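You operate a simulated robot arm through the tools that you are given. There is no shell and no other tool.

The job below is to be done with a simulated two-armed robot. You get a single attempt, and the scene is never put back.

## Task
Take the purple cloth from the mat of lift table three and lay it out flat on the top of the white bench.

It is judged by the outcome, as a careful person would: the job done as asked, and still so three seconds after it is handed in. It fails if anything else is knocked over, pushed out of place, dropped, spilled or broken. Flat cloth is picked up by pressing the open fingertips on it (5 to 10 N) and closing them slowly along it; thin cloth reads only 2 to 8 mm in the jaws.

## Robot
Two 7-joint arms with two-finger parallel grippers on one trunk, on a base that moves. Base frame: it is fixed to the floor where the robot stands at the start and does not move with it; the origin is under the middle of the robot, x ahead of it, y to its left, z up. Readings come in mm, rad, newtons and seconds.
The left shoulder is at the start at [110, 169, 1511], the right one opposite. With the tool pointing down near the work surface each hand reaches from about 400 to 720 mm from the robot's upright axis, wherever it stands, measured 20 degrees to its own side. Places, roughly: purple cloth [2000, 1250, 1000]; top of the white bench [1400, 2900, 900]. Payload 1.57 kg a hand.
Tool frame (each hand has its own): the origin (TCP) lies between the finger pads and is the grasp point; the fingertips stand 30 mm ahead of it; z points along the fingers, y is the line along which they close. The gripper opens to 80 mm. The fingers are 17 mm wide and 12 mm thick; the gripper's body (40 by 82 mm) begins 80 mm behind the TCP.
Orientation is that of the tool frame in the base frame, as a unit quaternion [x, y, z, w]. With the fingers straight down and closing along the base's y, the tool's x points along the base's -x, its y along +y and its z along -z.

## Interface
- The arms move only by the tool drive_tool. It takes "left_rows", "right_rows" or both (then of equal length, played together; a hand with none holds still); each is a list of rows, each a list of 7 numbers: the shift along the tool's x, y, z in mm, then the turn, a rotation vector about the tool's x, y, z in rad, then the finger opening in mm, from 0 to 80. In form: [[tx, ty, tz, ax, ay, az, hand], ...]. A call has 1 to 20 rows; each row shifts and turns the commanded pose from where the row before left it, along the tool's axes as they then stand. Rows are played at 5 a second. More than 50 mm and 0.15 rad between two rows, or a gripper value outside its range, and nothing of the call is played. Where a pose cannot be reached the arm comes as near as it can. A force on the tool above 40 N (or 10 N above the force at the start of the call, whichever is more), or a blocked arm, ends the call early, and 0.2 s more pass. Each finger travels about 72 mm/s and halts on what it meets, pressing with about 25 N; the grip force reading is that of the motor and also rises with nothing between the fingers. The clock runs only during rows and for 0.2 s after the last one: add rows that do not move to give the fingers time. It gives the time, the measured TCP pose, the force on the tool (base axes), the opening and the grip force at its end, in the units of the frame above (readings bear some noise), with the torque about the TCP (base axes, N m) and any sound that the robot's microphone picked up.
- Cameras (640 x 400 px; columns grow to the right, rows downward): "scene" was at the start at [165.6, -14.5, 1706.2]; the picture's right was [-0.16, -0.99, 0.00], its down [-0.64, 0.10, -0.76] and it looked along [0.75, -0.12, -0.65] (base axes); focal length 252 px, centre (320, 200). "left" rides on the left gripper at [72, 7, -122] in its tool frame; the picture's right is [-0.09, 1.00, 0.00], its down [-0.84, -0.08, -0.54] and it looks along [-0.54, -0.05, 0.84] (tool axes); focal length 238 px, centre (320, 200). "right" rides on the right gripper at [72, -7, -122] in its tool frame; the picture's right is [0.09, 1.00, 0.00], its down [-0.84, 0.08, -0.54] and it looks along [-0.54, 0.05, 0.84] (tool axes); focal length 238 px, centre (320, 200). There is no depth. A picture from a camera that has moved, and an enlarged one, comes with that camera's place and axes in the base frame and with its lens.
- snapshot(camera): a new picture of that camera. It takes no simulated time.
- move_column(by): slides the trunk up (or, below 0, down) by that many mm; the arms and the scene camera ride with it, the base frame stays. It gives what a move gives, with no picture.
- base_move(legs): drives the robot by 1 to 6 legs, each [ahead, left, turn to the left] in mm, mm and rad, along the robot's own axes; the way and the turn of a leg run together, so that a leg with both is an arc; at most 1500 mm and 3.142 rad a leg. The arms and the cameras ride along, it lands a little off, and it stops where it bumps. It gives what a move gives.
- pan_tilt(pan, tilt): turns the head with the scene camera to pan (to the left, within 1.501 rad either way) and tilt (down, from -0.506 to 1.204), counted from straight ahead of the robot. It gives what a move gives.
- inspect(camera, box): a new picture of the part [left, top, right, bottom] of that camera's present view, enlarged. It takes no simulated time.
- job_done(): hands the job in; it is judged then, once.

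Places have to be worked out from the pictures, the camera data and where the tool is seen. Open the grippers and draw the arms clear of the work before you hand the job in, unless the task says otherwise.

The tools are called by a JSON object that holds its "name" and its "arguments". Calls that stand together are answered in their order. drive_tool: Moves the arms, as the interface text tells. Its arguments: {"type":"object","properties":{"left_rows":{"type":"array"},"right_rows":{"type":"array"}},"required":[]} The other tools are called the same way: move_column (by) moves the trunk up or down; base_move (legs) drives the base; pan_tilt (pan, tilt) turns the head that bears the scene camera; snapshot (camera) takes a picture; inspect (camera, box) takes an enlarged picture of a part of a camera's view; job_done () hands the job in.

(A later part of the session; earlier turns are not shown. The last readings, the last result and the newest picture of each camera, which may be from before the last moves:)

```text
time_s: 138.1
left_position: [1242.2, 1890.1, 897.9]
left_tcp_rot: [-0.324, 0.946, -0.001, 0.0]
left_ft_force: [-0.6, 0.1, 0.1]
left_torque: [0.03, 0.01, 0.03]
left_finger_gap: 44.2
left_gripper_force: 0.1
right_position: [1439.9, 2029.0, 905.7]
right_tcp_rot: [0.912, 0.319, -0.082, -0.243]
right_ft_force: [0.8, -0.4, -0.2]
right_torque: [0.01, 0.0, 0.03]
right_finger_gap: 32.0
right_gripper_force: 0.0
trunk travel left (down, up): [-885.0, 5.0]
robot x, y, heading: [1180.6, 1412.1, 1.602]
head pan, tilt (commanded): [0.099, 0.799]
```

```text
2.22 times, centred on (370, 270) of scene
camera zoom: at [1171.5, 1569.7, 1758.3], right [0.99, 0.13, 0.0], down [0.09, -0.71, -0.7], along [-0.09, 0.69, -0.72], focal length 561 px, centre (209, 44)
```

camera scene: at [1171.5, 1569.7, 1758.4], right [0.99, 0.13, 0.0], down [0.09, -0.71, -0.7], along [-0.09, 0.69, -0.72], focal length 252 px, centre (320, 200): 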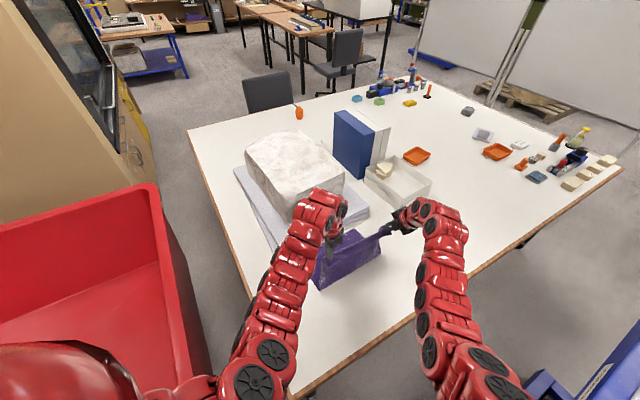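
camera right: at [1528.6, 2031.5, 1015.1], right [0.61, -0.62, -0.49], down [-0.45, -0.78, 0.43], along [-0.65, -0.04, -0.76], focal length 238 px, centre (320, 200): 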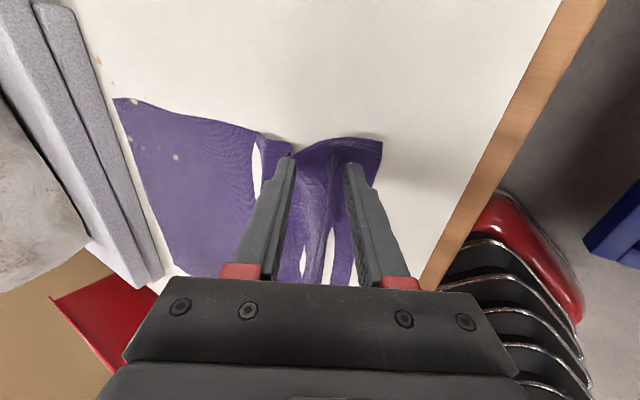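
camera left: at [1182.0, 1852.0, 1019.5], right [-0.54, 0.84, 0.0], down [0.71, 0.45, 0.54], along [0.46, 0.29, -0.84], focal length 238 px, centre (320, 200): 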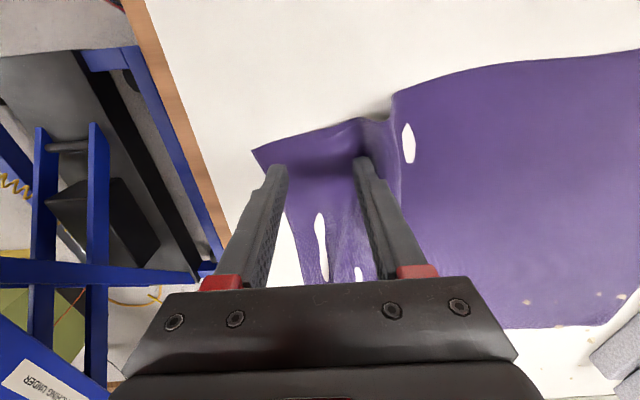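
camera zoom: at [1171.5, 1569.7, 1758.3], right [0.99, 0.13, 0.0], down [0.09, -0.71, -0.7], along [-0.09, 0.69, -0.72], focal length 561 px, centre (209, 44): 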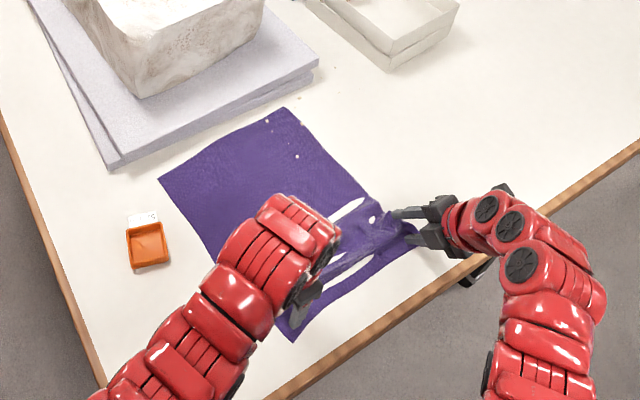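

Both hands have let go; I withdraw them upward along their fingers and look at the lay.

{"name": "drive_tool", "arguments": {"left_rows": [[0, 0, -10, 0, 0, 0, 44], [0, 0, -20, 0, 0, 0, 44], [0, 0, -25, 0, 0, 0, 44], [0, 0, -25, 0, 0, 0, 44], [0, 0, -25, 0, 0, 0, 44], [0, 0, -25, 0, 0, 0, 44], [0, 0, 0, 0, 0, 0, 44]], "right_rows": [[0, 0, -10, 0, 0, 0, 34], [0, 0, -20, 0, 0, 0, 34], [0, 0, -25, 0, 0, 0, 34], [0, 0, -25, 0, 0, 0, 34], [0, 0, -25, 0, 0, 0, 34], [0, 0, -25, 0, 0, 0, 34], [0, 0, 0, 0, 0, 0, 34]]}}

{"name": "snapshot", "arguments": {"camera": "right"}}

{"name": "snapshot", "arguments": {"camera": "left"}}

{"name": "inspect", "arguments": {"camera": "scene", "box": [260, 180, 480, 360]}}

```text
time_s: 139.7
left_position: [1241.8, 1893.4, 1028.6]
left_tcp_rot: [-0.324, 0.946, -0.001, 0.0]
left_ft_force: [-0.1, -0.6, -0.2]
left_torque: [-0.01, 0.01, 0.02]
left_finger_gap: 44.0
left_gripper_force: 0.0
right_position: [1479.8, 1980.2, 1018.4]
right_tcp_rot: [0.913, 0.318, -0.083, -0.242]
right_ft_force: [-1.1, -0.2, -0.4]
right_torque: [0.01, -0.02, 0.01]
right_finger_gap: 34.0
right_gripper_force: 0.1
trunk travel left (down, up): [-885.0, 5.0]
robot x, y, heading: [1188.4, 1410.4, 1.605]
head pan, tilt (commanded): [0.099, 0.799]
```

```text
taken
camera right: at [1568.8, 1981.7, 1127.8], right [0.61, -0.62, -0.49], down [-0.45, -0.78, 0.43], along [-0.65, -0.04, -0.76], focal length 238 px, centre (320, 200)
```

right: 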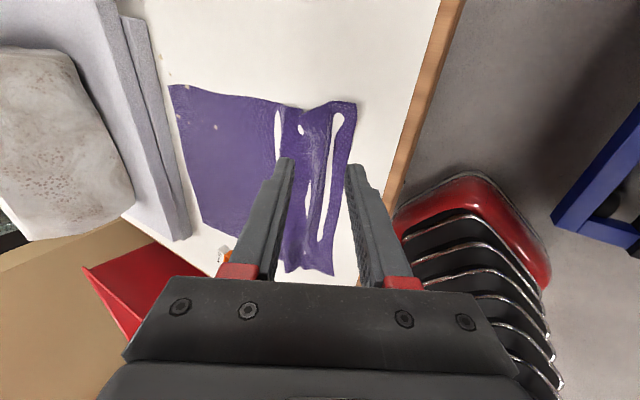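

```text
taken
camera left: at [1181.8, 1853.8, 1150.8], right [-0.54, 0.84, 0.0], down [0.71, 0.45, 0.54], along [0.46, 0.29, -0.84], focal length 238 px, centre (320, 200)
```

left: 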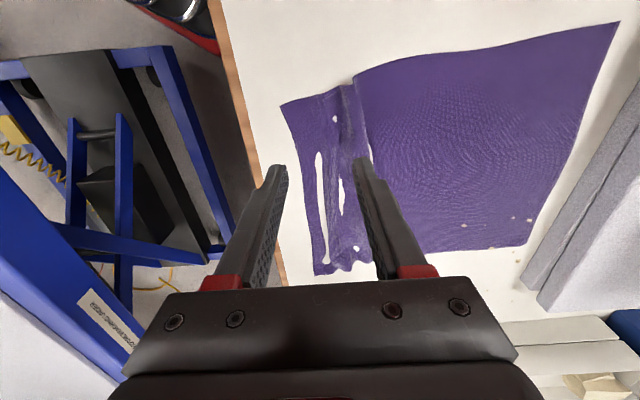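

```text
2.22 times, centred on (370, 270) of scene
camera zoom: at [1171.2, 1570.1, 1758.3], right [0.99, 0.13, 0.0], down [0.09, -0.71, -0.7], along [-0.09, 0.69, -0.72], focal length 561 px, centre (209, 44)
```

zoom: 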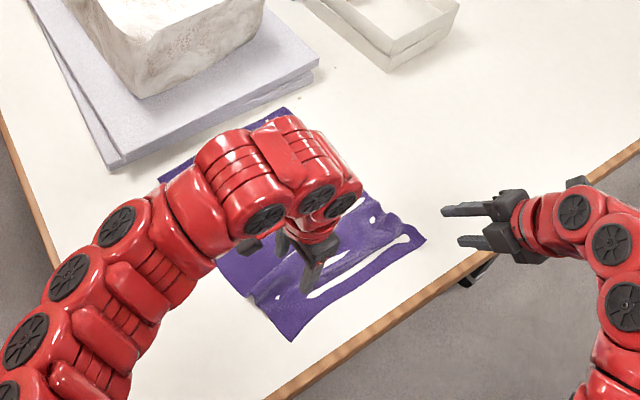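

The cloth is down, with the far two-thirds flat and a rumpled near hem (near edge at n≈710–722, so about 45 mm still gathered). I level the right hand, close both grippers and move the base 20 mm forward to smooth the hem toward me.

{"name": "drive_tool", "arguments": {"left_rows": [[0, 0, 0, 0, 0, 0, 20], [0, 0, 0, 0, 0, 0, 0], [0, 0, 0, 0, 0, 0, 0], [0, 0, 0, 0, 0, 0, 0], [0, 0, 0, 0, 0, 0, 0]], "right_rows": [[0, 0, 0, -0.13, 0, 0, 20], [0, 0, 0, -0.13, 0, 0, 0], [0, 0, 0, -0.13, 0, 0, 0], [0, 0, 0, -0.12, 0, 0, 0], [0, 0, 0, 0, 0, 0, 0]]}}

{"name": "base_move", "arguments": {"legs": [[20, 0, 0]]}}

{"name": "snapshot", "arguments": {"camera": "left"}}

{"name": "snapshot", "arguments": {"camera": "right"}}

```text
time_s: 140.8
left_position: [1242.4, 1890.8, 1028.7]
left_tcp_rot: [-0.324, 0.946, -0.001, 0.0]
left_ft_force: [-1.0, -0.4, 0.4]
left_torque: [-0.01, -0.01, -0.02]
left_finger_gap: 0.0
left_gripper_force: 21.4
right_position: [1481.3, 1978.4, 1019.3]
right_tcp_rot: [0.944, 0.329, 0.0, -0.005]
right_ft_force: [-0.5, -0.8, 0.1]
right_torque: [-0.01, 0.0, -0.02]
right_finger_gap: 0.2
right_gripper_force: 21.3
trunk travel left (down, up): [-885.0, 5.0]
robot x, y, heading: [1183.0, 1411.8, 1.598]
head pan, tilt (commanded): [0.099, 0.799]
```

```text
time_s: 141.6
left_position: [1241.4, 1908.0, 1030.8]
left_tcp_rot: [-0.324, 0.946, 0.0, -0.001]
left_ft_force: [-0.7, -0.3, -0.2]
left_torque: [0.03, 0.0, 0.04]
left_finger_gap: 0.3
left_gripper_force: 21.7
right_position: [1479.8, 1994.8, 1020.7]
right_tcp_rot: [0.945, 0.328, 0.0, -0.006]
right_ft_force: [0.6, -0.8, 0.4]
right_torque: [0.01, -0.04, 0.0]
right_finger_gap: 0.0
right_gripper_force: 21.2
trunk travel left (down, up): [-885.0, 5.0]
robot x, y, heading: [1179.8, 1428.7, 1.602]
head pan, tilt (commanded): [0.099, 0.799]
```

```text
taken
camera left: at [1181.5, 1868.8, 1152.4], right [-0.54, 0.84, 0.0], down [0.71, 0.45, 0.54], along [0.46, 0.29, -0.84], focal length 238 px, centre (320, 200)
```

left: 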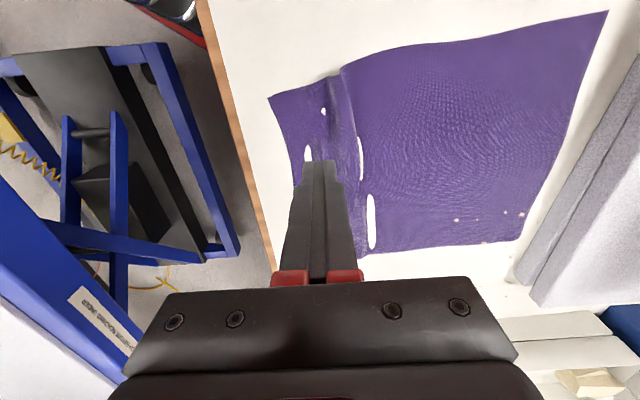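

```text
taken
camera right: at [1531.5, 2042.9, 1143.1], right [0.69, -0.72, -0.01], down [-0.61, -0.59, 0.54], along [-0.39, -0.36, -0.84], focal length 238 px, centre (320, 200)
```

right: 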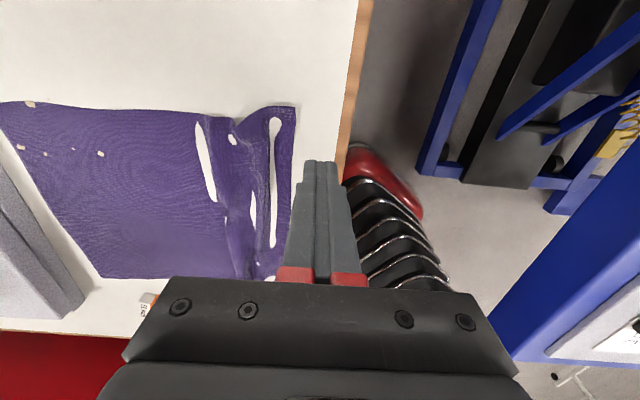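

From directly above I can see the near hem and the bench rim at n≈660. I place both closed fingertips just inside the near edge, a few mm above the cloth.

{"name": "drive_tool", "arguments": {"left_rows": [[1.75, -9.6, 0, 0, 0, 0, 0], [1.75, -9.6, 0, 0, 0, 0, 0], [1.75, -9.6, 0, 0, 0, 0, 0], [1.75, -9.7, 0, 0, 0, 0, 0], [0, 0, 21.4, 0, 0, 0, 0], [0, 0, 21.4, 0, 0, 0, 0], [0, 0, 21.4, 0, 0, 0, 0], [0, 0, 21.4, 0, 0, 0, 0], [0, 0, 21.4, 0, 0, 0, 0], [0, 0, 17, 0, 0, 0, 0], [0, 0, 0, 0, 0, 0, 0]], "right_rows": [[-1.5, -11.25, 0, 0, 0, 0, 0], [-1.5, -11.25, 0, 0, 0, 0, 0], [-1.5, -11.25, 0, 0, 0, 0, 0], [-1.5, -11.25, 0, 0, 0, 0, 0], [0, 0, 19.75, 0, 0, 0, 0], [0, 0, 19.75, 0, 0, 0, 0], [0, 0, 19.75, 0, 0, 0, 0], [0, 0, 19.75, 0, 0, 0, 0], [0, 0, 19.75, 0, 0, 0, 0], [0, 0, 16, 0, 0, 0, 0], [0, 0, 0, 0, 0, 0, 0]]}}

{"name": "snapshot", "arguments": {"camera": "left"}}

{"name": "snapshot", "arguments": {"camera": "right"}}

```text
time_s: 144.0
left_position: [1258.2, 1877.2, 905.6]
left_tcp_rot: [-0.324, 0.946, 0.0, -0.001]
left_ft_force: [-0.1, 0.5, -0.5]
left_torque: [-0.02, 0.0, 0.0]
left_finger_gap: 0.0
left_gripper_force: 21.5
right_position: [1445.8, 2029.6, 904.0]
right_tcp_rot: [0.945, 0.328, 0.001, -0.005]
right_ft_force: [0.0, -0.5, 0.4]
right_torque: [-0.01, -0.05, -0.01]
right_finger_gap: 0.0
right_gripper_force: 21.7
trunk travel left (down, up): [-885.0, 5.0]
robot x, y, heading: [1182.1, 1435.7, 1.599]
head pan, tilt (commanded): [0.099, 0.799]
```

```text
taken
camera left: at [1197.8, 1838.0, 1027.4], right [-0.54, 0.84, 0.0], down [0.71, 0.45, 0.54], along [0.46, 0.29, -0.84], focal length 238 px, centre (320, 200)
```

left: 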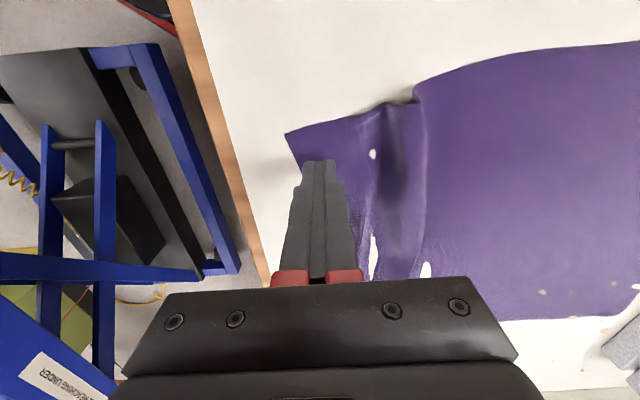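

```text
taken
camera right: at [1498.3, 2079.3, 1026.3], right [0.69, -0.72, -0.01], down [-0.61, -0.58, 0.54], along [-0.39, -0.37, -0.84], focal length 238 px, centre (320, 200)
```

right: 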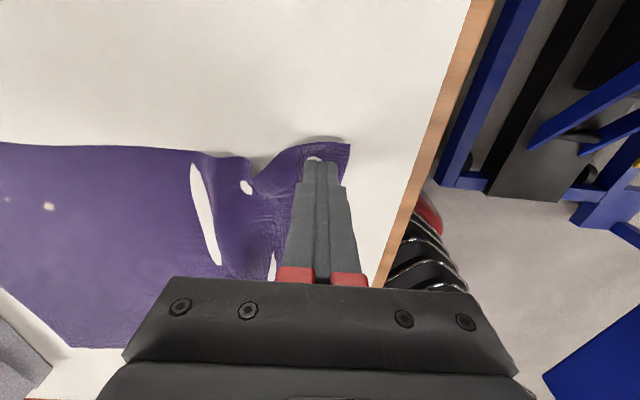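

Both tips are right over the near hem. I press down gently to about 5–8 N.

{"name": "drive_tool", "arguments": {"left_rows": [[0, 0, 3, 0, 0, 0, 0], [0, 0, 3, 0, 0, 0, 0], [0, 0, 1.5, 0, 0, 0, 0], [0, 0, 0, 0, 0, 0, 0]], "right_rows": [[0, 0, 2, 0, 0, 0, 0], [0, 0, 2, 0, 0, 0, 0], [0, 0, 1.5, 0, 0, 0, 0], [0, 0, 0, 0, 0, 0, 0]]}}

```text
time_s: 145.0
left_position: [1259.0, 1876.5, 897.4]
left_tcp_rot: [-0.324, 0.946, -0.001, -0.001]
left_ft_force: [0.0, -0.1, 0.3]
left_torque: [0.01, 0.01, -0.01]
left_finger_gap: 0.1
left_gripper_force: 21.2
right_position: [1446.7, 2030.6, 897.0]
right_tcp_rot: [0.944, 0.329, 0.0, -0.006]
right_ft_force: [0.2, -0.5, -0.1]
right_torque: [0.01, -0.01, -0.01]
right_finger_gap: 0.2
right_gripper_force: 21.6
trunk travel left (down, up): [-885.0, 5.0]
robot x, y, heading: [1185.3, 1433.0, 1.601]
head pan, tilt (commanded): [0.099, 0.799]
```

{"name": "drive_tool", "arguments": {"left_rows": [[0, 0, 0.7, 0, 0, 0, 0], [0, 0, 0.7, 0, 0, 0, 0], [0, 0, 0, 0, 0, 0, 0]], "right_rows": [[0, 0, 0.7, 0, 0, 0, 0], [0, 0, 0.7, 0, 0, 0, 0], [0, 0, 0, 0, 0, 0, 0]]}}

```text
time_s: 145.8
left_position: [1259.6, 1876.8, 895.8]
left_tcp_rot: [-0.324, 0.946, -0.002, 0.0]
left_ft_force: [-0.2, -0.5, -0.1]
left_torque: [0.0, 0.02, 0.0]
left_finger_gap: 0.2
left_gripper_force: 21.5
right_position: [1448.1, 2029.7, 895.9]
right_tcp_rot: [0.945, 0.328, 0.0, -0.004]
right_ft_force: [0.1, -0.1, 0.7]
right_torque: [0.02, -0.02, 0.01]
right_finger_gap: 0.1
right_gripper_force: 21.2
trunk travel left (down, up): [-885.0, 5.0]
robot x, y, heading: [1181.0, 1429.2, 1.598]
head pan, tilt (commanded): [0.099, 0.799]
```

No contact yet at z ≈ 896; I keep stepping down about 0.7 mm at a time.

{"name": "drive_tool", "arguments": {"left_rows": [[0, 0, 0.7, 0, 0, 0, 0], [0, 0, 0.6, 0, 0, 0, 0], [0, 0, 0, 0, 0, 0, 0]], "right_rows": [[0, 0, 0.7, 0, 0, 0, 0], [0, 0, 0.6, 0, 0, 0, 0], [0, 0, 0, 0, 0, 0, 0]]}}

```text
time_s: 146.6
left_position: [1259.5, 1875.8, 894.5]
left_tcp_rot: [-0.325, 0.946, -0.001, -0.001]
left_ft_force: [0.1, -0.5, 0.4]
left_torque: [0.01, -0.01, 0.02]
left_finger_gap: 0.0
left_gripper_force: 21.1
right_position: [1446.3, 2030.4, 894.4]
right_tcp_rot: [0.945, 0.328, 0.0, -0.004]
right_ft_force: [0.5, -0.7, 0.1]
right_torque: [0.01, -0.01, -0.03]
right_finger_gap: 0.0
right_gripper_force: 20.8
trunk travel left (down, up): [-885.0, 5.0]
robot x, y, heading: [1180.1, 1429.0, 1.597]
head pan, tilt (commanded): [0.099, 0.799]
```

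{"name": "drive_tool", "arguments": {"left_rows": [[0, 0, 0.7, 0, 0, 0, 0], [0, 0, 0.7, 0, 0, 0, 0], [0, 0, 0, 0, 0, 0, 0]], "right_rows": [[0, 0, 0.7, 0, 0, 0, 0], [0, 0, 0.7, 0, 0, 0, 0], [0, 0, 0, 0, 0, 0, 0]]}}

{"name": "inspect", "arguments": {"camera": "left", "box": [240, 80, 460, 290]}}

```text
time_s: 147.4
left_position: [1260.9, 1875.8, 892.5]
left_tcp_rot: [-0.324, 0.946, -0.001, -0.001]
left_ft_force: [0.2, 0.5, 0.5]
left_torque: [-0.02, -0.02, 0.01]
left_finger_gap: 0.0
left_gripper_force: 21.6
right_position: [1447.6, 2029.7, 894.3]
right_tcp_rot: [0.945, 0.328, 0.0, -0.005]
right_ft_force: [-0.3, -0.2, -0.6]
right_torque: [0.03, -0.01, 0.0]
right_finger_gap: 0.0
right_gripper_force: 21.8
trunk travel left (down, up): [-885.0, 5.0]
robot x, y, heading: [1184.8, 1429.7, 1.604]
head pan, tilt (commanded): [0.099, 0.799]
```

```text
1.90 times, centred on (350, 185) of left
camera zoom: at [1199.7, 1837.6, 1014.6], right [-0.54, 0.84, 0.0], down [0.71, 0.45, 0.54], along [0.46, 0.29, -0.84], focal length 454 px, centre (263, 229)
```

zoom: 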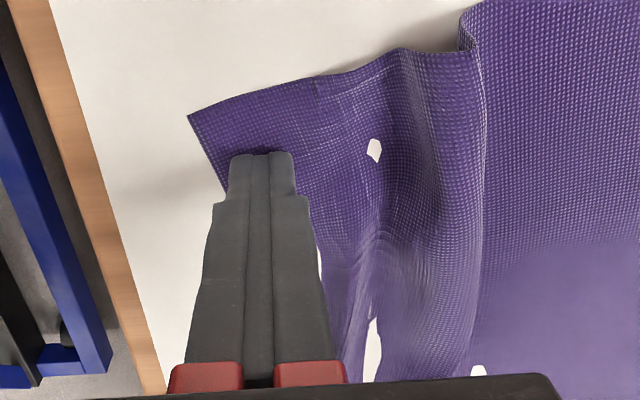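

The hem shows one hump running alongside the finger. Still no contact force, so I keep stepping down.

{"name": "drive_tool", "arguments": {"left_rows": [[0, 0, 0.7, 0, 0, 0, 0], [0, 0, 0.7, 0, 0, 0, 0], [0, 0, 0, 0, 0, 0, 0]], "right_rows": [[0, 0, 0.7, 0, 0, 0, 0], [0, 0, 0.7, 0, 0, 0, 0], [0, 0, 0, 0, 0, 0, 0]]}}

```text
time_s: 148.2
left_position: [1260.4, 1875.5, 892.4]
left_tcp_rot: [-0.323, 0.946, -0.001, -0.001]
left_ft_force: [-0.3, 0.2, 0.2]
left_torque: [0.0, 0.04, -0.01]
left_finger_gap: 0.0
left_gripper_force: 21.4
right_position: [1447.8, 2031.1, 892.2]
right_tcp_rot: [0.944, 0.329, 0.001, -0.005]
right_ft_force: [-0.3, -0.3, -0.4]
right_torque: [0.0, -0.01, 0.01]
right_finger_gap: 0.1
right_gripper_force: 21.6
trunk travel left (down, up): [-885.0, 5.0]
robot x, y, heading: [1181.3, 1425.9, 1.6]
head pan, tilt (commanded): [0.099, 0.799]
```

{"name": "drive_tool", "arguments": {"left_rows": [[0, 0, 0.8, 0, 0, 0, 0], [0, 0, 0.8, 0, 0, 0, 0], [0, 0, 0, 0, 0, 0, 0]], "right_rows": [[0, 0, 0.8, 0, 0, 0, 0], [0, 0, 0.8, 0, 0, 0, 0], [0, 0, 0, 0, 0, 0, 0]]}}

```text
time_s: 149.0
left_position: [1258.6, 1876.1, 892.7]
left_tcp_rot: [-0.323, 0.946, -0.001, 0.001]
left_ft_force: [0.6, 1.6, 6.5]
left_torque: [0.04, -0.01, 0.0]
left_finger_gap: 0.0
left_gripper_force: 21.2
right_position: [1447.2, 2031.4, 890.0]
right_tcp_rot: [0.944, 0.329, 0.001, -0.007]
right_ft_force: [0.6, 0.5, 5.4]
right_torque: [0.0, -0.03, 0.01]
right_finger_gap: 0.0
right_gripper_force: 21.3
trunk travel left (down, up): [-885.0, 5.0]
robot x, y, heading: [1183.5, 1429.4, 1.603]
head pan, tilt (commanded): [0.099, 0.799]
```

Contact at 5–6 N on both sides (bench ≈ 861). I drag both fingertips 20 mm toward me and check that the hem follows.

{"name": "drive_tool", "arguments": {"left_rows": [[0, -3, 0.1, 0, 0, 0, 0], [0, -4, 0, 0, 0, 0, 0], [0, -4, 0, 0, 0, 0, 0], [0, -4, 0, 0, 0, 0, 0], [0, -5, 0, 0, 0, 0, 0], [0, 0, 0, 0, 0, 0, 0]], "right_rows": [[0, 3, 0.1, 0, 0, 0, 0], [0, 4, 0, 0, 0, 0, 0], [0, 4, 0, 0, 0, 0, 0], [0, 4, 0, 0, 0, 0, 0], [0, 5, 0, 0, 0, 0, 0], [0, 0, 0, 0, 0, 0, 0]]}}

{"name": "inspect", "arguments": {"camera": "left", "box": [200, 60, 480, 290]}}

{"name": "inspect", "arguments": {"camera": "right", "box": [160, 60, 460, 290]}}

```text
time_s: 150.4
left_position: [1270.2, 1858.7, 891.7]
left_tcp_rot: [-0.323, 0.946, 0.0, 0.002]
left_ft_force: [-5.5, 5.4, 33.6]
left_torque: [0.05, 0.26, -0.03]
left_finger_gap: 0.0
left_gripper_force: 21.4
right_position: [1458.7, 2013.0, 891.2]
right_tcp_rot: [0.945, 0.328, 0.001, -0.005]
right_ft_force: [0.8, 0.6, 3.2]
right_torque: [-0.01, -0.02, -0.01]
right_finger_gap: 0.0
right_gripper_force: 21.6
trunk travel left (down, up): [-885.0, 5.0]
robot x, y, heading: [1182.5, 1429.1, 1.598]
head pan, tilt (commanded): [0.099, 0.799]
```

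```text
1.74 times, centred on (340, 175) of left
camera zoom: at [1210.4, 1819.8, 1012.5], right [-0.54, 0.84, 0.0], down [0.71, 0.45, 0.54], along [0.46, 0.29, -0.84], focal length 414 px, centre (285, 244)
```

zoom: 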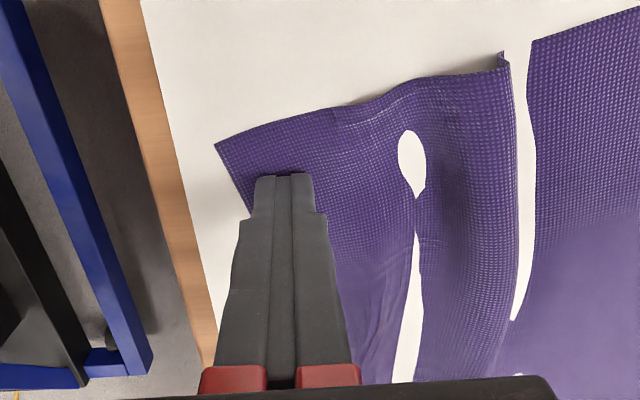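

```text
1.74 times, centred on (310, 175) of right
camera zoom: at [1510.5, 2061.4, 1014.0], right [0.69, -0.72, -0.01], down [-0.61, -0.58, 0.54], along [-0.39, -0.37, -0.84], focal length 414 px, centre (337, 244)
```

zoom: 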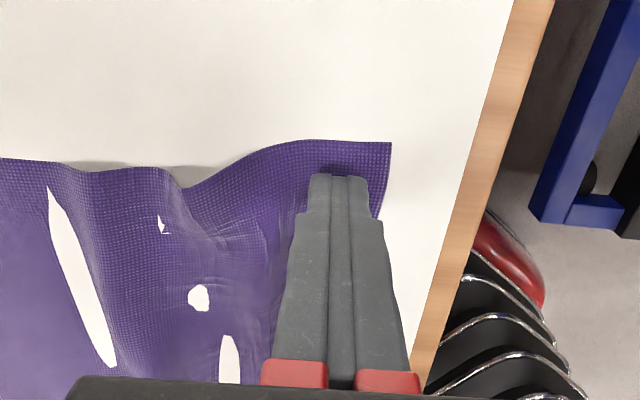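

The hem follows the fingers well. The left press crept up to 34 N, so I ease it up and continue: left 10 mm, right 20 mm more.

{"name": "drive_tool", "arguments": {"left_rows": [[0, 0, -0.5, 0, 0, 0, 0], [0, 0, -0.3, 0, 0, 0, 0], [0, -2, 0, 0, 0, 0, 0], [0, -2, 0, 0, 0, 0, 0], [0, -2, 0, 0, 0, 0, 0], [0, -2, 0, 0, 0, 0, 0], [0, -2, 0, 0, 0, 0, 0], [0, 0, 0, 0, 0, 0, 0]], "right_rows": [[0, 0, 0.2, 0, 0, 0, 0], [0, 0, 0, 0, 0, 0, 0], [0, 4, 0, 0, 0, 0, 0], [0, 4, 0, 0, 0, 0, 0], [0, 4, 0, 0, 0, 0, 0], [0, 4, 0, 0, 0, 0, 0], [0, 4, 0, 0, 0, 0, 0], [0, 0, 0, 0, 0, 0, 0]]}}

{"name": "snapshot", "arguments": {"camera": "left"}}

{"name": "snapshot", "arguments": {"camera": "right"}}

{"name": "inspect", "arguments": {"camera": "scene", "box": [260, 180, 480, 360]}}

```text
time_s: 152.2
left_position: [1276.6, 1850.6, 892.3]
left_tcp_rot: [-0.324, 0.946, -0.002, 0.0]
left_ft_force: [-3.2, 0.3, 15.8]
left_torque: [0.01, 0.1, 0.02]
left_finger_gap: 0.2
left_gripper_force: 21.1
right_position: [1470.6, 1997.4, 892.0]
right_tcp_rot: [0.945, 0.328, 0.0, -0.005]
right_ft_force: [-1.2, -0.2, 0.3]
right_torque: [0.0, 0.02, -0.02]
right_finger_gap: 0.0
right_gripper_force: 21.8
trunk travel left (down, up): [-885.0, 5.0]
robot x, y, heading: [1182.4, 1431.0, 1.599]
head pan, tilt (commanded): [0.099, 0.799]
```

```text
taken
camera left: at [1217.0, 1812.4, 1012.9], right [-0.54, 0.84, 0.0], down [0.71, 0.45, 0.54], along [0.46, 0.29, -0.84], focal length 238 px, centre (320, 200)
```

left: 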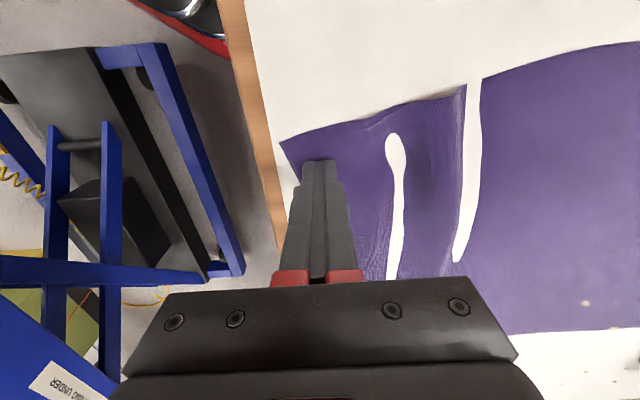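

```text
taken
camera right: at [1523.0, 2047.4, 1014.1], right [0.69, -0.72, -0.01], down [-0.61, -0.58, 0.54], along [-0.39, -0.37, -0.84], focal length 238 px, centre (320, 200)
```

right: 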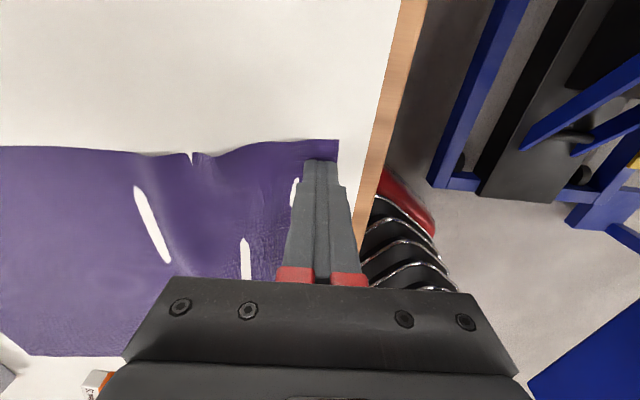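

```text
2.22 times, centred on (370, 270) of scene
camera zoom: at [1169.9, 1587.2, 1758.4], right [0.99, 0.13, 0.0], down [0.09, -0.71, -0.7], along [-0.09, 0.69, -0.72], focal length 561 px, centre (209, 44)
```

zoom: 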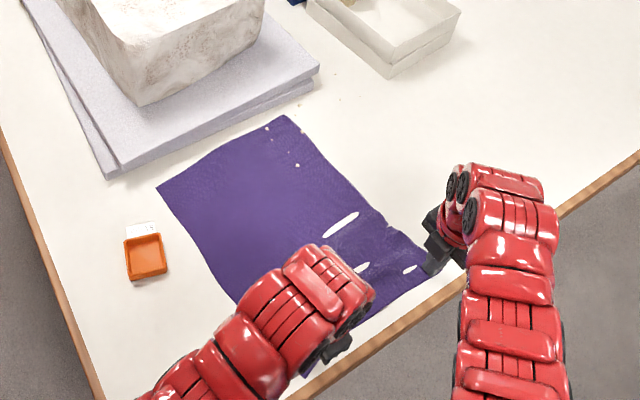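

Left near corner is now at n≈675, right at 689; the right finger lost pressure. I press the right a little more and draw it another 10 mm, relaxing the left slightly.

{"name": "drive_tool", "arguments": {"left_rows": [[0, 0, -0.3, 0, 0, 0, 0], [0, 0, 0, 0, 0, 0, 0], [0, 0, 0, 0, 0, 0, 0], [0, 0, 0, 0, 0, 0, 0], [0, 0, 0, 0, 0, 0, 0], [0, 0, 0, 0, 0, 0, 0], [0, 0, 0, 0, 0, 0, 0]], "right_rows": [[0, 0, 0.7, 0, 0, 0, 0], [0, 0, 0.6, 0, 0, 0, 0], [0, 3, 0.1, 0, 0, 0, 0], [0, 3, 0, 0, 0, 0, 0], [0, 3, 0, 0, 0, 0, 0], [0, 3, 0, 0, 0, 0, 0], [0, 0, 0, 0, 0, 0, 0]]}}

{"name": "snapshot", "arguments": {"camera": "right"}}

```text
time_s: 153.8
left_position: [1275.8, 1851.0, 891.1]
left_tcp_rot: [-0.323, 0.946, 0.0, 0.0]
left_ft_force: [0.2, 0.3, -0.8]
left_torque: [0.01, -0.02, 0.03]
left_finger_gap: 0.0
left_gripper_force: 20.9
right_position: [1476.4, 1988.1, 891.4]
right_tcp_rot: [0.944, 0.329, 0.001, -0.005]
right_ft_force: [-3.8, 4.1, 26.4]
right_torque: [0.04, 0.13, -0.02]
right_finger_gap: 0.0
right_gripper_force: 21.0
trunk travel left (down, up): [-885.0, 5.0]
robot x, y, heading: [1184.8, 1431.0, 1.602]
head pan, tilt (commanded): [0.099, 0.799]
```

```text
taken
camera right: at [1529.0, 2037.3, 1013.9], right [0.69, -0.72, -0.01], down [-0.61, -0.59, 0.54], along [-0.39, -0.36, -0.84], focal length 238 px, centre (320, 200)
```

right: 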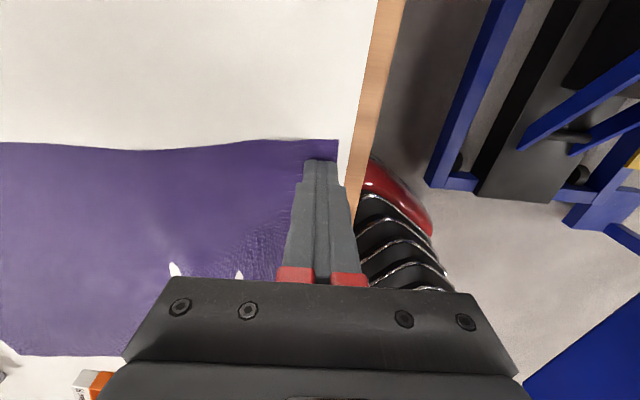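

The right side is flat now with its near corner at n≈678. The left still has about 25 mm of slack, because its far corner sits back at n≈1050. I lift both hands, and step the base forward a little to push that far-left corner outward.

{"name": "drive_tool", "arguments": {"left_rows": [[0, 0, -10, 0, 0, 0, 0], [0, 0, -20, 0, 0, 0, 0], [0, 0, -5, 0, 0, 0, 0], [0, 0, 0, 0, 0, 0, 0]], "right_rows": [[0, 0, -10, 0, 0, 0, 0], [0, 0, -25, 0, 0, 0, 0], [0, 0, -25, 0, 0, 0, 0], [0, 0, 0, 0, 0, 0, 0]]}}

{"name": "base_move", "arguments": {"legs": [[15, 0, 0]]}}

{"name": "drive_tool", "arguments": {"left_rows": [[3, 20, -6, 0, 0, 0, 0], [3, 20, -6, 0, 0, 0, 0], [3, 20, -6, 0, 0, 0, 0], [3, 20, -6, 0, 0, 0, 0], [3, 20, -6, 0, 0, 0, 0], [4, 20, -8, 0, 0, 0, 0], [4, 20, -8, 0, 0, 0, 0], [4, 20, -8, 0, 0, 0, 0], [4, 20, -8, 0, 0, 0, 0], [4, 20, -8, 0, 0, 0, 0], [4, 24, -4, 0, 0, 0, 0], [4, 24, -4, 0, 0, 0, 0], [4, 24, -4, 0, 0, 0, 0], [3, 23, -4, 0, 0, 0, 0], [3, 23, -4, 0, 0, 0, 0], [0, 0, 0, 0, 0, 0, 0]]}}

{"name": "snapshot", "arguments": {"camera": "left"}}

{"name": "snapshot", "arguments": {"camera": "right"}}

{"name": "snapshot", "arguments": {"camera": "scene"}}

```text
time_s: 154.8
left_position: [1278.5, 1850.3, 926.8]
left_tcp_rot: [-0.324, 0.946, -0.001, -0.001]
left_ft_force: [0.6, -0.5, 0.3]
left_torque: [-0.03, -0.01, 0.0]
left_finger_gap: 0.0
left_gripper_force: 21.4
right_position: [1481.0, 1989.5, 949.3]
right_tcp_rot: [0.945, 0.328, 0.0, -0.005]
right_ft_force: [0.3, -0.7, -0.3]
right_torque: [0.01, -0.01, 0.01]
right_finger_gap: 0.3
right_gripper_force: 21.1
trunk travel left (down, up): [-885.0, 5.0]
robot x, y, heading: [1185.7, 1428.5, 1.598]
head pan, tilt (commanded): [0.099, 0.799]
```

```text
time_s: 155.6
left_position: [1277.5, 1863.1, 927.9]
left_tcp_rot: [-0.324, 0.946, 0.0, 0.0]
left_ft_force: [-0.1, -0.6, 0.3]
left_torque: [0.05, 0.02, 0.0]
left_finger_gap: 0.0
left_gripper_force: 21.0
right_position: [1480.9, 2000.6, 951.5]
right_tcp_rot: [0.944, 0.329, 0.001, -0.006]
right_ft_force: [0.3, -0.6, 0.3]
right_torque: [0.01, -0.01, -0.02]
right_finger_gap: 0.3
right_gripper_force: 21.1
trunk travel left (down, up): [-885.0, 5.0]
robot x, y, heading: [1181.7, 1444.4, 1.604]
head pan, tilt (commanded): [0.099, 0.799]
```

```text
time_s: 159.0
left_position: [1043.1, 2082.8, 1016.1]
left_tcp_rot: [-0.324, 0.946, -0.001, 0.0]
left_ft_force: [0.6, -0.4, 1.2]
left_torque: [0.0, 0.01, -0.02]
left_finger_gap: 0.0
left_gripper_force: 21.0
right_position: [1480.7, 2003.8, 949.8]
right_tcp_rot: [0.944, 0.328, -0.001, -0.005]
right_ft_force: [0.5, 0.3, -0.1]
right_torque: [0.03, 0.0, 0.01]
right_finger_gap: 0.0
right_gripper_force: 21.2
trunk travel left (down, up): [-885.0, 5.0]
robot x, y, heading: [1182.1, 1447.6, 1.599]
head pan, tilt (commanded): [0.099, 0.799]
```

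```text
taken
camera left: at [982.8, 2044.6, 1137.7], right [-0.54, 0.84, 0.0], down [0.71, 0.45, 0.54], along [0.46, 0.29, -0.84], focal length 238 px, centre (320, 200)
```

left: 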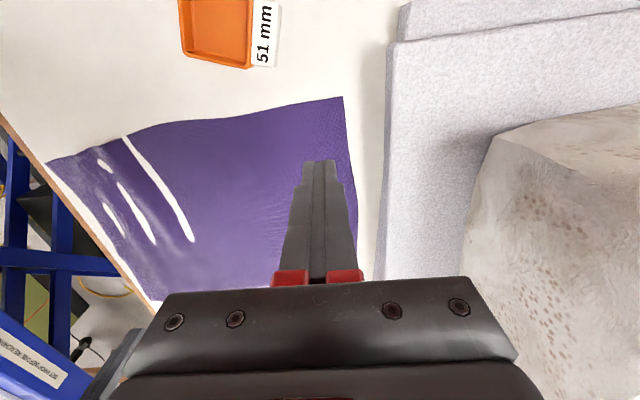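

```text
taken
camera right: at [1532.6, 2052.5, 1072.4], right [0.69, -0.72, -0.01], down [-0.61, -0.58, 0.54], along [-0.39, -0.37, -0.84], focal length 238 px, centre (320, 200)
```

right: 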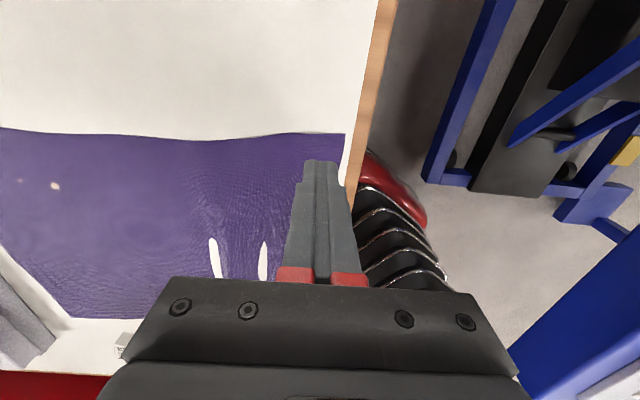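

```text
taken
camera scene: at [1170.7, 1603.4, 1758.4], right [0.99, 0.13, 0.0], down [0.09, -0.71, -0.7], along [-0.09, 0.69, -0.72], focal length 252 px, centre (320, 200)
```

scene: 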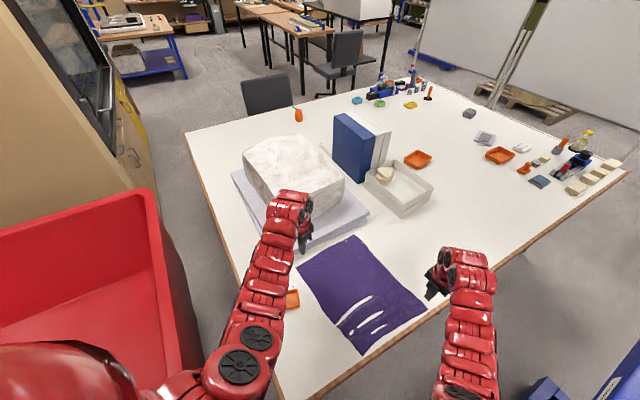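

Now the left hand is above the far-left corner (at n≈1052). I tilt it outward 26° for reach and lower it to just above that corner.

{"name": "drive_tool", "arguments": {"left_rows": [[0, 0, 0, -0.15, 0, 0, 0], [0, 0, 0, -0.15, 0, 0, 0], [0, 0, 0, -0.15, 0, 0, 0], [0, -7.45, 17.3, 0, 0, 0, 0], [0, -7.45, 17.3, 0, 0, 0, 0], [0, -7.45, 17.3, 0, 0, 0, 0], [0, -7.45, 17.3, 0, 0, 0, 0], [0, -7.45, 17.3, 0, 0, 0, 0], [0, -7.45, 17.3, 0, 0, 0, 0], [0, 0, 0, 0, 0, 0, 0]]}}

{"name": "snapshot", "arguments": {"camera": "left"}}

{"name": "inspect", "arguments": {"camera": "scene", "box": [240, 180, 460, 360]}}

```text
time_s: 161.2
left_position: [1038.9, 2090.4, 902.8]
left_tcp_rot: [-0.315, 0.923, 0.21, -0.073]
left_ft_force: [0.8, -0.5, -0.5]
left_torque: [-0.01, 0.01, 0.02]
left_finger_gap: 0.0
left_gripper_force: 21.6
right_position: [1481.2, 2002.3, 950.0]
right_tcp_rot: [0.945, 0.328, 0.0, -0.004]
right_ft_force: [-0.6, -0.2, -0.4]
right_torque: [0.0, 0.02, 0.02]
right_finger_gap: 0.2
right_gripper_force: 21.2
trunk travel left (down, up): [-885.0, 5.0]
robot x, y, heading: [1180.2, 1445.2, 1.6]
head pan, tilt (commanded): [0.099, 0.799]
```

```text
taken
camera left: at [1011.1, 2010.1, 1015.7], right [-0.48, 0.77, 0.43], down [0.85, 0.27, 0.45], along [0.23, 0.58, -0.78], focal length 238 px, centre (320, 200)
```

left: 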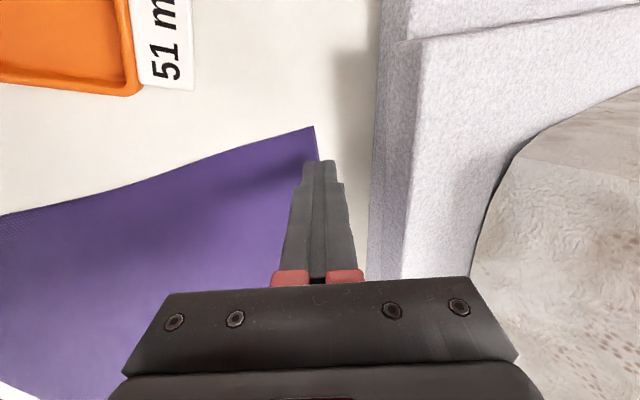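

```text
2.22 times, centred on (350, 270) of scene
camera zoom: at [1170.5, 1603.8, 1758.4], right [0.99, 0.13, 0.0], down [0.09, -0.71, -0.7], along [-0.09, 0.69, -0.72], focal length 561 px, centre (253, 44)
```

zoom: 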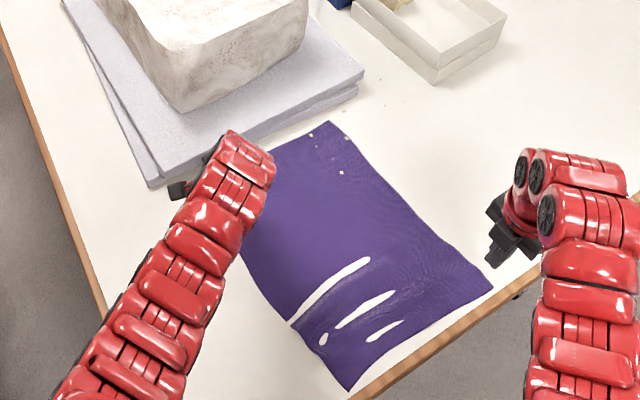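

{"name": "drive_tool", "arguments": {"left_rows": [[0, -1.3, 2.7, 0, 0, 0, 0], [0, -1.3, 2.7, 0, 0, 0, 0], [0, -0.5, 1, 0, 0, 0, 0], [0, 0, 0, 0, 0, 0, 0]]}}

```text
time_s: 162.2
left_position: [1038.4, 2088.0, 896.9]
left_tcp_rot: [-0.316, 0.923, 0.209, -0.073]
left_ft_force: [-0.2, -0.5, -0.2]
left_torque: [0.02, 0.01, -0.02]
left_finger_gap: 0.0
left_gripper_force: 21.3
right_position: [1480.2, 2003.9, 948.8]
right_tcp_rot: [0.944, 0.329, 0.0, -0.005]
right_ft_force: [0.4, 0.8, 0.3]
right_torque: [-0.01, -0.01, -0.05]
right_finger_gap: 0.0
right_gripper_force: 21.8
trunk travel left (down, up): [-885.0, 5.0]
robot x, y, heading: [1178.8, 1444.3, 1.601]
head pan, tilt (commanded): [0.099, 0.799]
```

No contact yet; I step down further in small increments.

{"name": "drive_tool", "arguments": {"left_rows": [[0, -0.4, 0.8, 0, 0, 0, 0], [0, -0.4, 0.8, 0, 0, 0, 0], [0, -0.4, 0.8, 0, 0, 0, 0], [0, 0, 0, 0, 0, 0, 0]]}}

```text
time_s: 163.2
left_position: [1038.1, 2089.4, 893.0]
left_tcp_rot: [-0.316, 0.922, 0.21, -0.073]
left_ft_force: [1.1, -0.6, 0.8]
left_torque: [0.03, -0.04, 0.01]
left_finger_gap: 0.0
left_gripper_force: 21.0
right_position: [1481.7, 2004.9, 950.3]
right_tcp_rot: [0.944, 0.329, 0.0, -0.004]
right_ft_force: [-0.9, 0.5, 0.3]
right_torque: [0.01, -0.01, 0.0]
right_finger_gap: 0.0
right_gripper_force: 21.3
trunk travel left (down, up): [-885.0, 5.0]
robot x, y, heading: [1184.0, 1439.9, 1.604]
head pan, tilt (commanded): [0.099, 0.799]
```

{"name": "drive_tool", "arguments": {"left_rows": [[0, -0.3, 0.6, 0, 0, 0, 0], [0, -0.3, 0.6, 0, 0, 0, 0], [0, 0, 0, 0, 0, 0, 0]]}}

```text
time_s: 164.0
left_position: [1037.9, 2089.2, 892.4]
left_tcp_rot: [-0.316, 0.922, 0.211, -0.073]
left_ft_force: [-0.6, 0.8, 7.0]
left_torque: [0.02, 0.09, 0.0]
left_finger_gap: 0.0
left_gripper_force: 21.5
right_position: [1481.1, 2003.7, 949.2]
right_tcp_rot: [0.944, 0.329, 0.001, -0.004]
right_ft_force: [0.3, 0.1, -0.5]
right_torque: [-0.01, -0.03, 0.0]
right_finger_gap: 0.3
right_gripper_force: 20.8
trunk travel left (down, up): [-885.0, 5.0]
robot x, y, heading: [1181.3, 1443.9, 1.596]
head pan, tilt (commanded): [0.099, 0.799]
```

Contact at 7 N. I push the far-left corner outward 12 mm and check.

{"name": "drive_tool", "arguments": {"left_rows": [[0, 2.7, 1.3, 0, 0, 0, 0], [0, 2.7, 1.3, 0, 0, 0, 0], [0, 2.7, 1.3, 0, 0, 0, 0], [0, 2.7, 1.3, 0, 0, 0, 0], [0, 0, 0, 0, 0, 0, 0]]}}

{"name": "snapshot", "arguments": {"camera": "left"}}

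{"name": "inspect", "arguments": {"camera": "scene", "box": [240, 180, 460, 360]}}

```text
time_s: 165.2
left_position: [1031.9, 2096.6, 891.8]
left_tcp_rot: [-0.316, 0.922, 0.21, -0.073]
left_ft_force: [2.1, -0.9, 8.4]
left_torque: [-0.06, 0.01, -0.02]
left_finger_gap: 0.0
left_gripper_force: 21.3
right_position: [1482.2, 2004.0, 950.5]
right_tcp_rot: [0.944, 0.329, 0.001, -0.006]
right_ft_force: [0.3, 0.7, 0.0]
right_torque: [0.01, 0.02, 0.03]
right_finger_gap: 0.2
right_gripper_force: 21.2
trunk travel left (down, up): [-885.0, 5.0]
robot x, y, heading: [1183.0, 1448.1, 1.607]
head pan, tilt (commanded): [0.099, 0.799]
```

```text
taken
camera left: at [1004.2, 2016.0, 1005.2], right [-0.48, 0.77, 0.43], down [0.85, 0.27, 0.45], along [0.23, 0.58, -0.78], focal length 238 px, centre (320, 200)
```

left: 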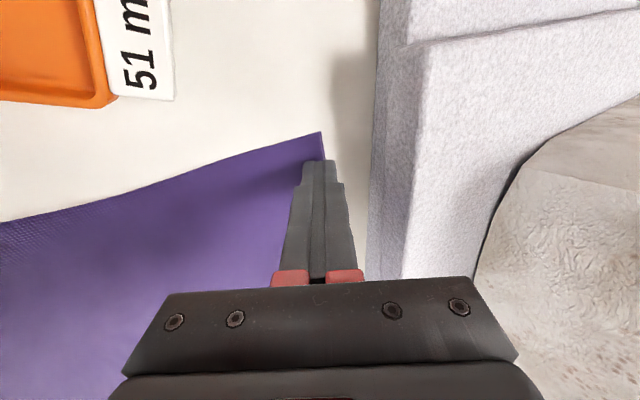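

```text
2.22 times, centred on (350, 270) of scene
camera zoom: at [1171.2, 1602.3, 1758.6], right [0.99, 0.13, 0.0], down [0.09, -0.71, -0.7], along [-0.09, 0.69, -0.72], focal length 561 px, centre (253, 44)
```

zoom: 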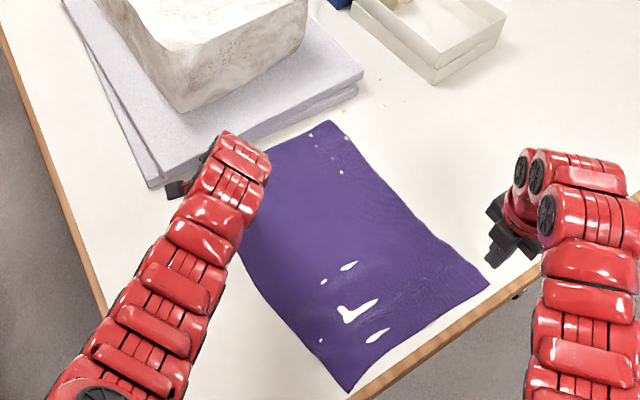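

The push took out most of the slack — the white gaps are shrinking. I push another 10 mm.

{"name": "drive_tool", "arguments": {"left_rows": [[0, 2.7, 1.3, 0, 0, 0, 0], [0, 2.7, 1.3, 0, 0, 0, 0], [0, 2.7, 1.3, 0, 0, 0, 0], [0, 1.8, 0.9, 0, 0, 0, 0], [0, 0, 0, 0, 0, 0, 0]]}}

{"name": "snapshot", "arguments": {"camera": "left"}}

{"name": "inspect", "arguments": {"camera": "scene", "box": [240, 180, 460, 360]}}

{"name": "snapshot", "arguments": {"camera": "right"}}

```text
time_s: 166.4
left_position: [1027.6, 2104.2, 892.9]
left_tcp_rot: [-0.315, 0.923, 0.208, -0.072]
left_ft_force: [13.4, -17.9, 5.8]
left_torque: [-0.46, -0.27, -0.06]
left_finger_gap: 0.2
left_gripper_force: 21.2
right_position: [1482.5, 2001.4, 951.4]
right_tcp_rot: [0.945, 0.328, 0.0, -0.006]
right_ft_force: [0.9, -0.2, 0.8]
right_torque: [0.02, 0.02, 0.02]
right_finger_gap: 0.1
right_gripper_force: 21.4
trunk travel left (down, up): [-885.0, 5.0]
robot x, y, heading: [1179.2, 1444.2, 1.601]
head pan, tilt (commanded): [0.099, 0.799]
```

```text
taken
camera left: at [999.8, 2023.0, 1005.4], right [-0.48, 0.77, 0.43], down [0.85, 0.27, 0.45], along [0.23, 0.58, -0.78], focal length 238 px, centre (320, 200)
```

left: 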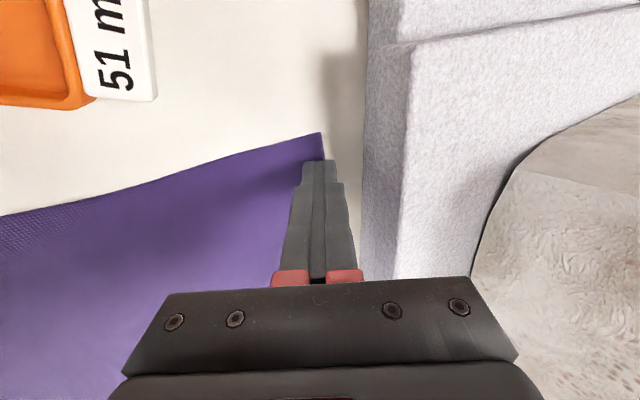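

```text
2.22 times, centred on (350, 270) of scene
camera zoom: at [1173.3, 1599.5, 1758.7], right [0.99, 0.13, 0.0], down [0.09, -0.71, -0.7], along [-0.09, 0.69, -0.72], focal length 561 px, centre (253, 44)
```

zoom: 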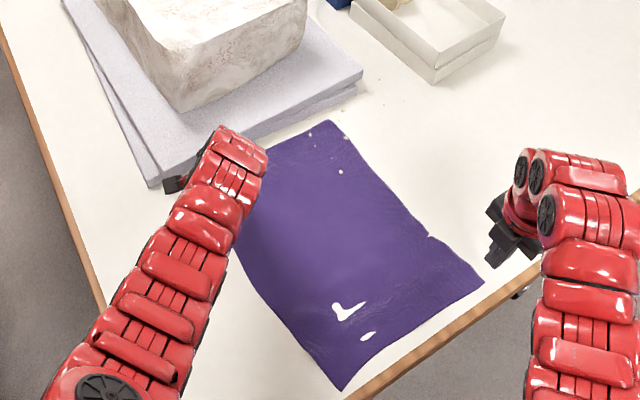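

```text
taken
camera right: at [1534.4, 2049.9, 1073.1], right [0.69, -0.72, -0.01], down [-0.61, -0.59, 0.54], along [-0.4, -0.36, -0.84], focal length 238 px, centre (320, 200)
```

right: 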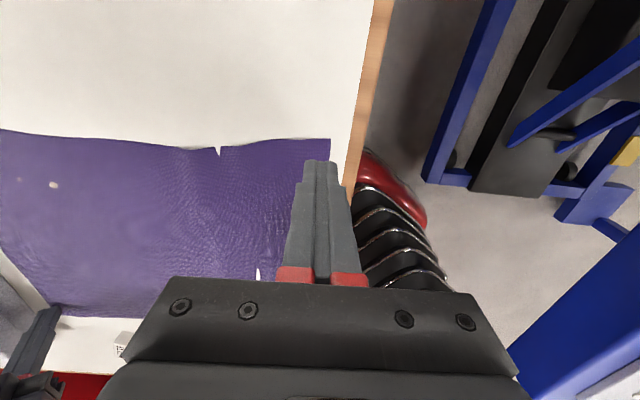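

The hand feels a 22 N sideways push at the fingertip — it has just reached the slab's side. I immediately back off 6 mm and lift straight up.

{"name": "drive_tool", "arguments": {"left_rows": [[0, -2.7, -1.3, 0, 0, 0, 0], [0, -2.7, -1.3, 0, 0, 0, 0], [0, 1.3, -2.7, 0, 0, 0, 0], [0, 4.35, -9, 0, 0, 0, 0], [0, 8.7, -18, 0, 0, 0, 0], [0, 8.7, -18, 0, 0, 0, 0], [0, 8.7, -18, 0, 0, 0, 0], [0, 0, 0, 0, 0, 0, 0]]}}

{"name": "snapshot", "arguments": {"camera": "left"}}

{"name": "inspect", "arguments": {"camera": "scene", "box": [220, 140, 460, 360]}}

```text
time_s: 168.2
left_position: [1027.4, 2099.3, 962.2]
left_tcp_rot: [-0.316, 0.923, 0.209, -0.074]
left_ft_force: [0.5, 0.3, -0.1]
left_torque: [-0.02, -0.01, 0.0]
left_finger_gap: 0.0
left_gripper_force: 21.5
right_position: [1481.3, 2004.2, 950.1]
right_tcp_rot: [0.944, 0.33, 0.0, -0.005]
right_ft_force: [-0.4, 0.4, -0.6]
right_torque: [0.03, -0.01, 0.01]
right_finger_gap: 0.4
right_gripper_force: 21.1
trunk travel left (down, up): [-885.0, 5.0]
robot x, y, heading: [1183.3, 1443.2, 1.604]
head pan, tilt (commanded): [0.099, 0.799]
```

```text
taken
camera left: at [999.4, 2019.7, 1076.1], right [-0.48, 0.77, 0.43], down [0.85, 0.27, 0.45], along [0.23, 0.58, -0.78], focal length 238 px, centre (320, 200)
```

left: 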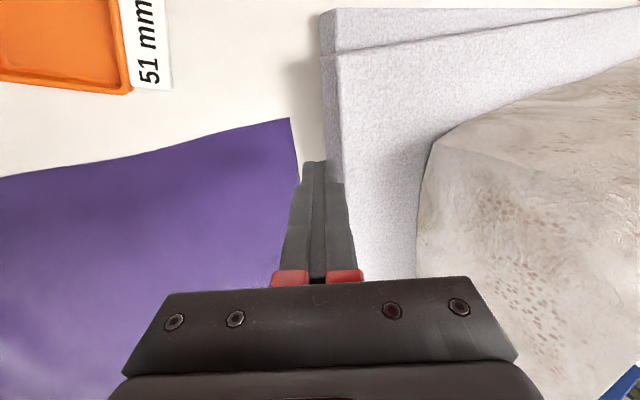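

```text
1.82 times, centred on (340, 250) of scene
camera zoom: at [1170.6, 1604.1, 1758.3], right [0.99, 0.13, 0.0], down [0.09, -0.71, -0.7], along [-0.09, 0.69, -0.72], focal length 459 px, centre (284, 109)
```

zoom: 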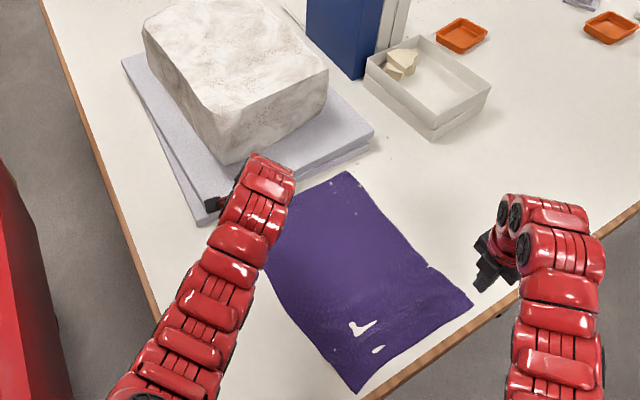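

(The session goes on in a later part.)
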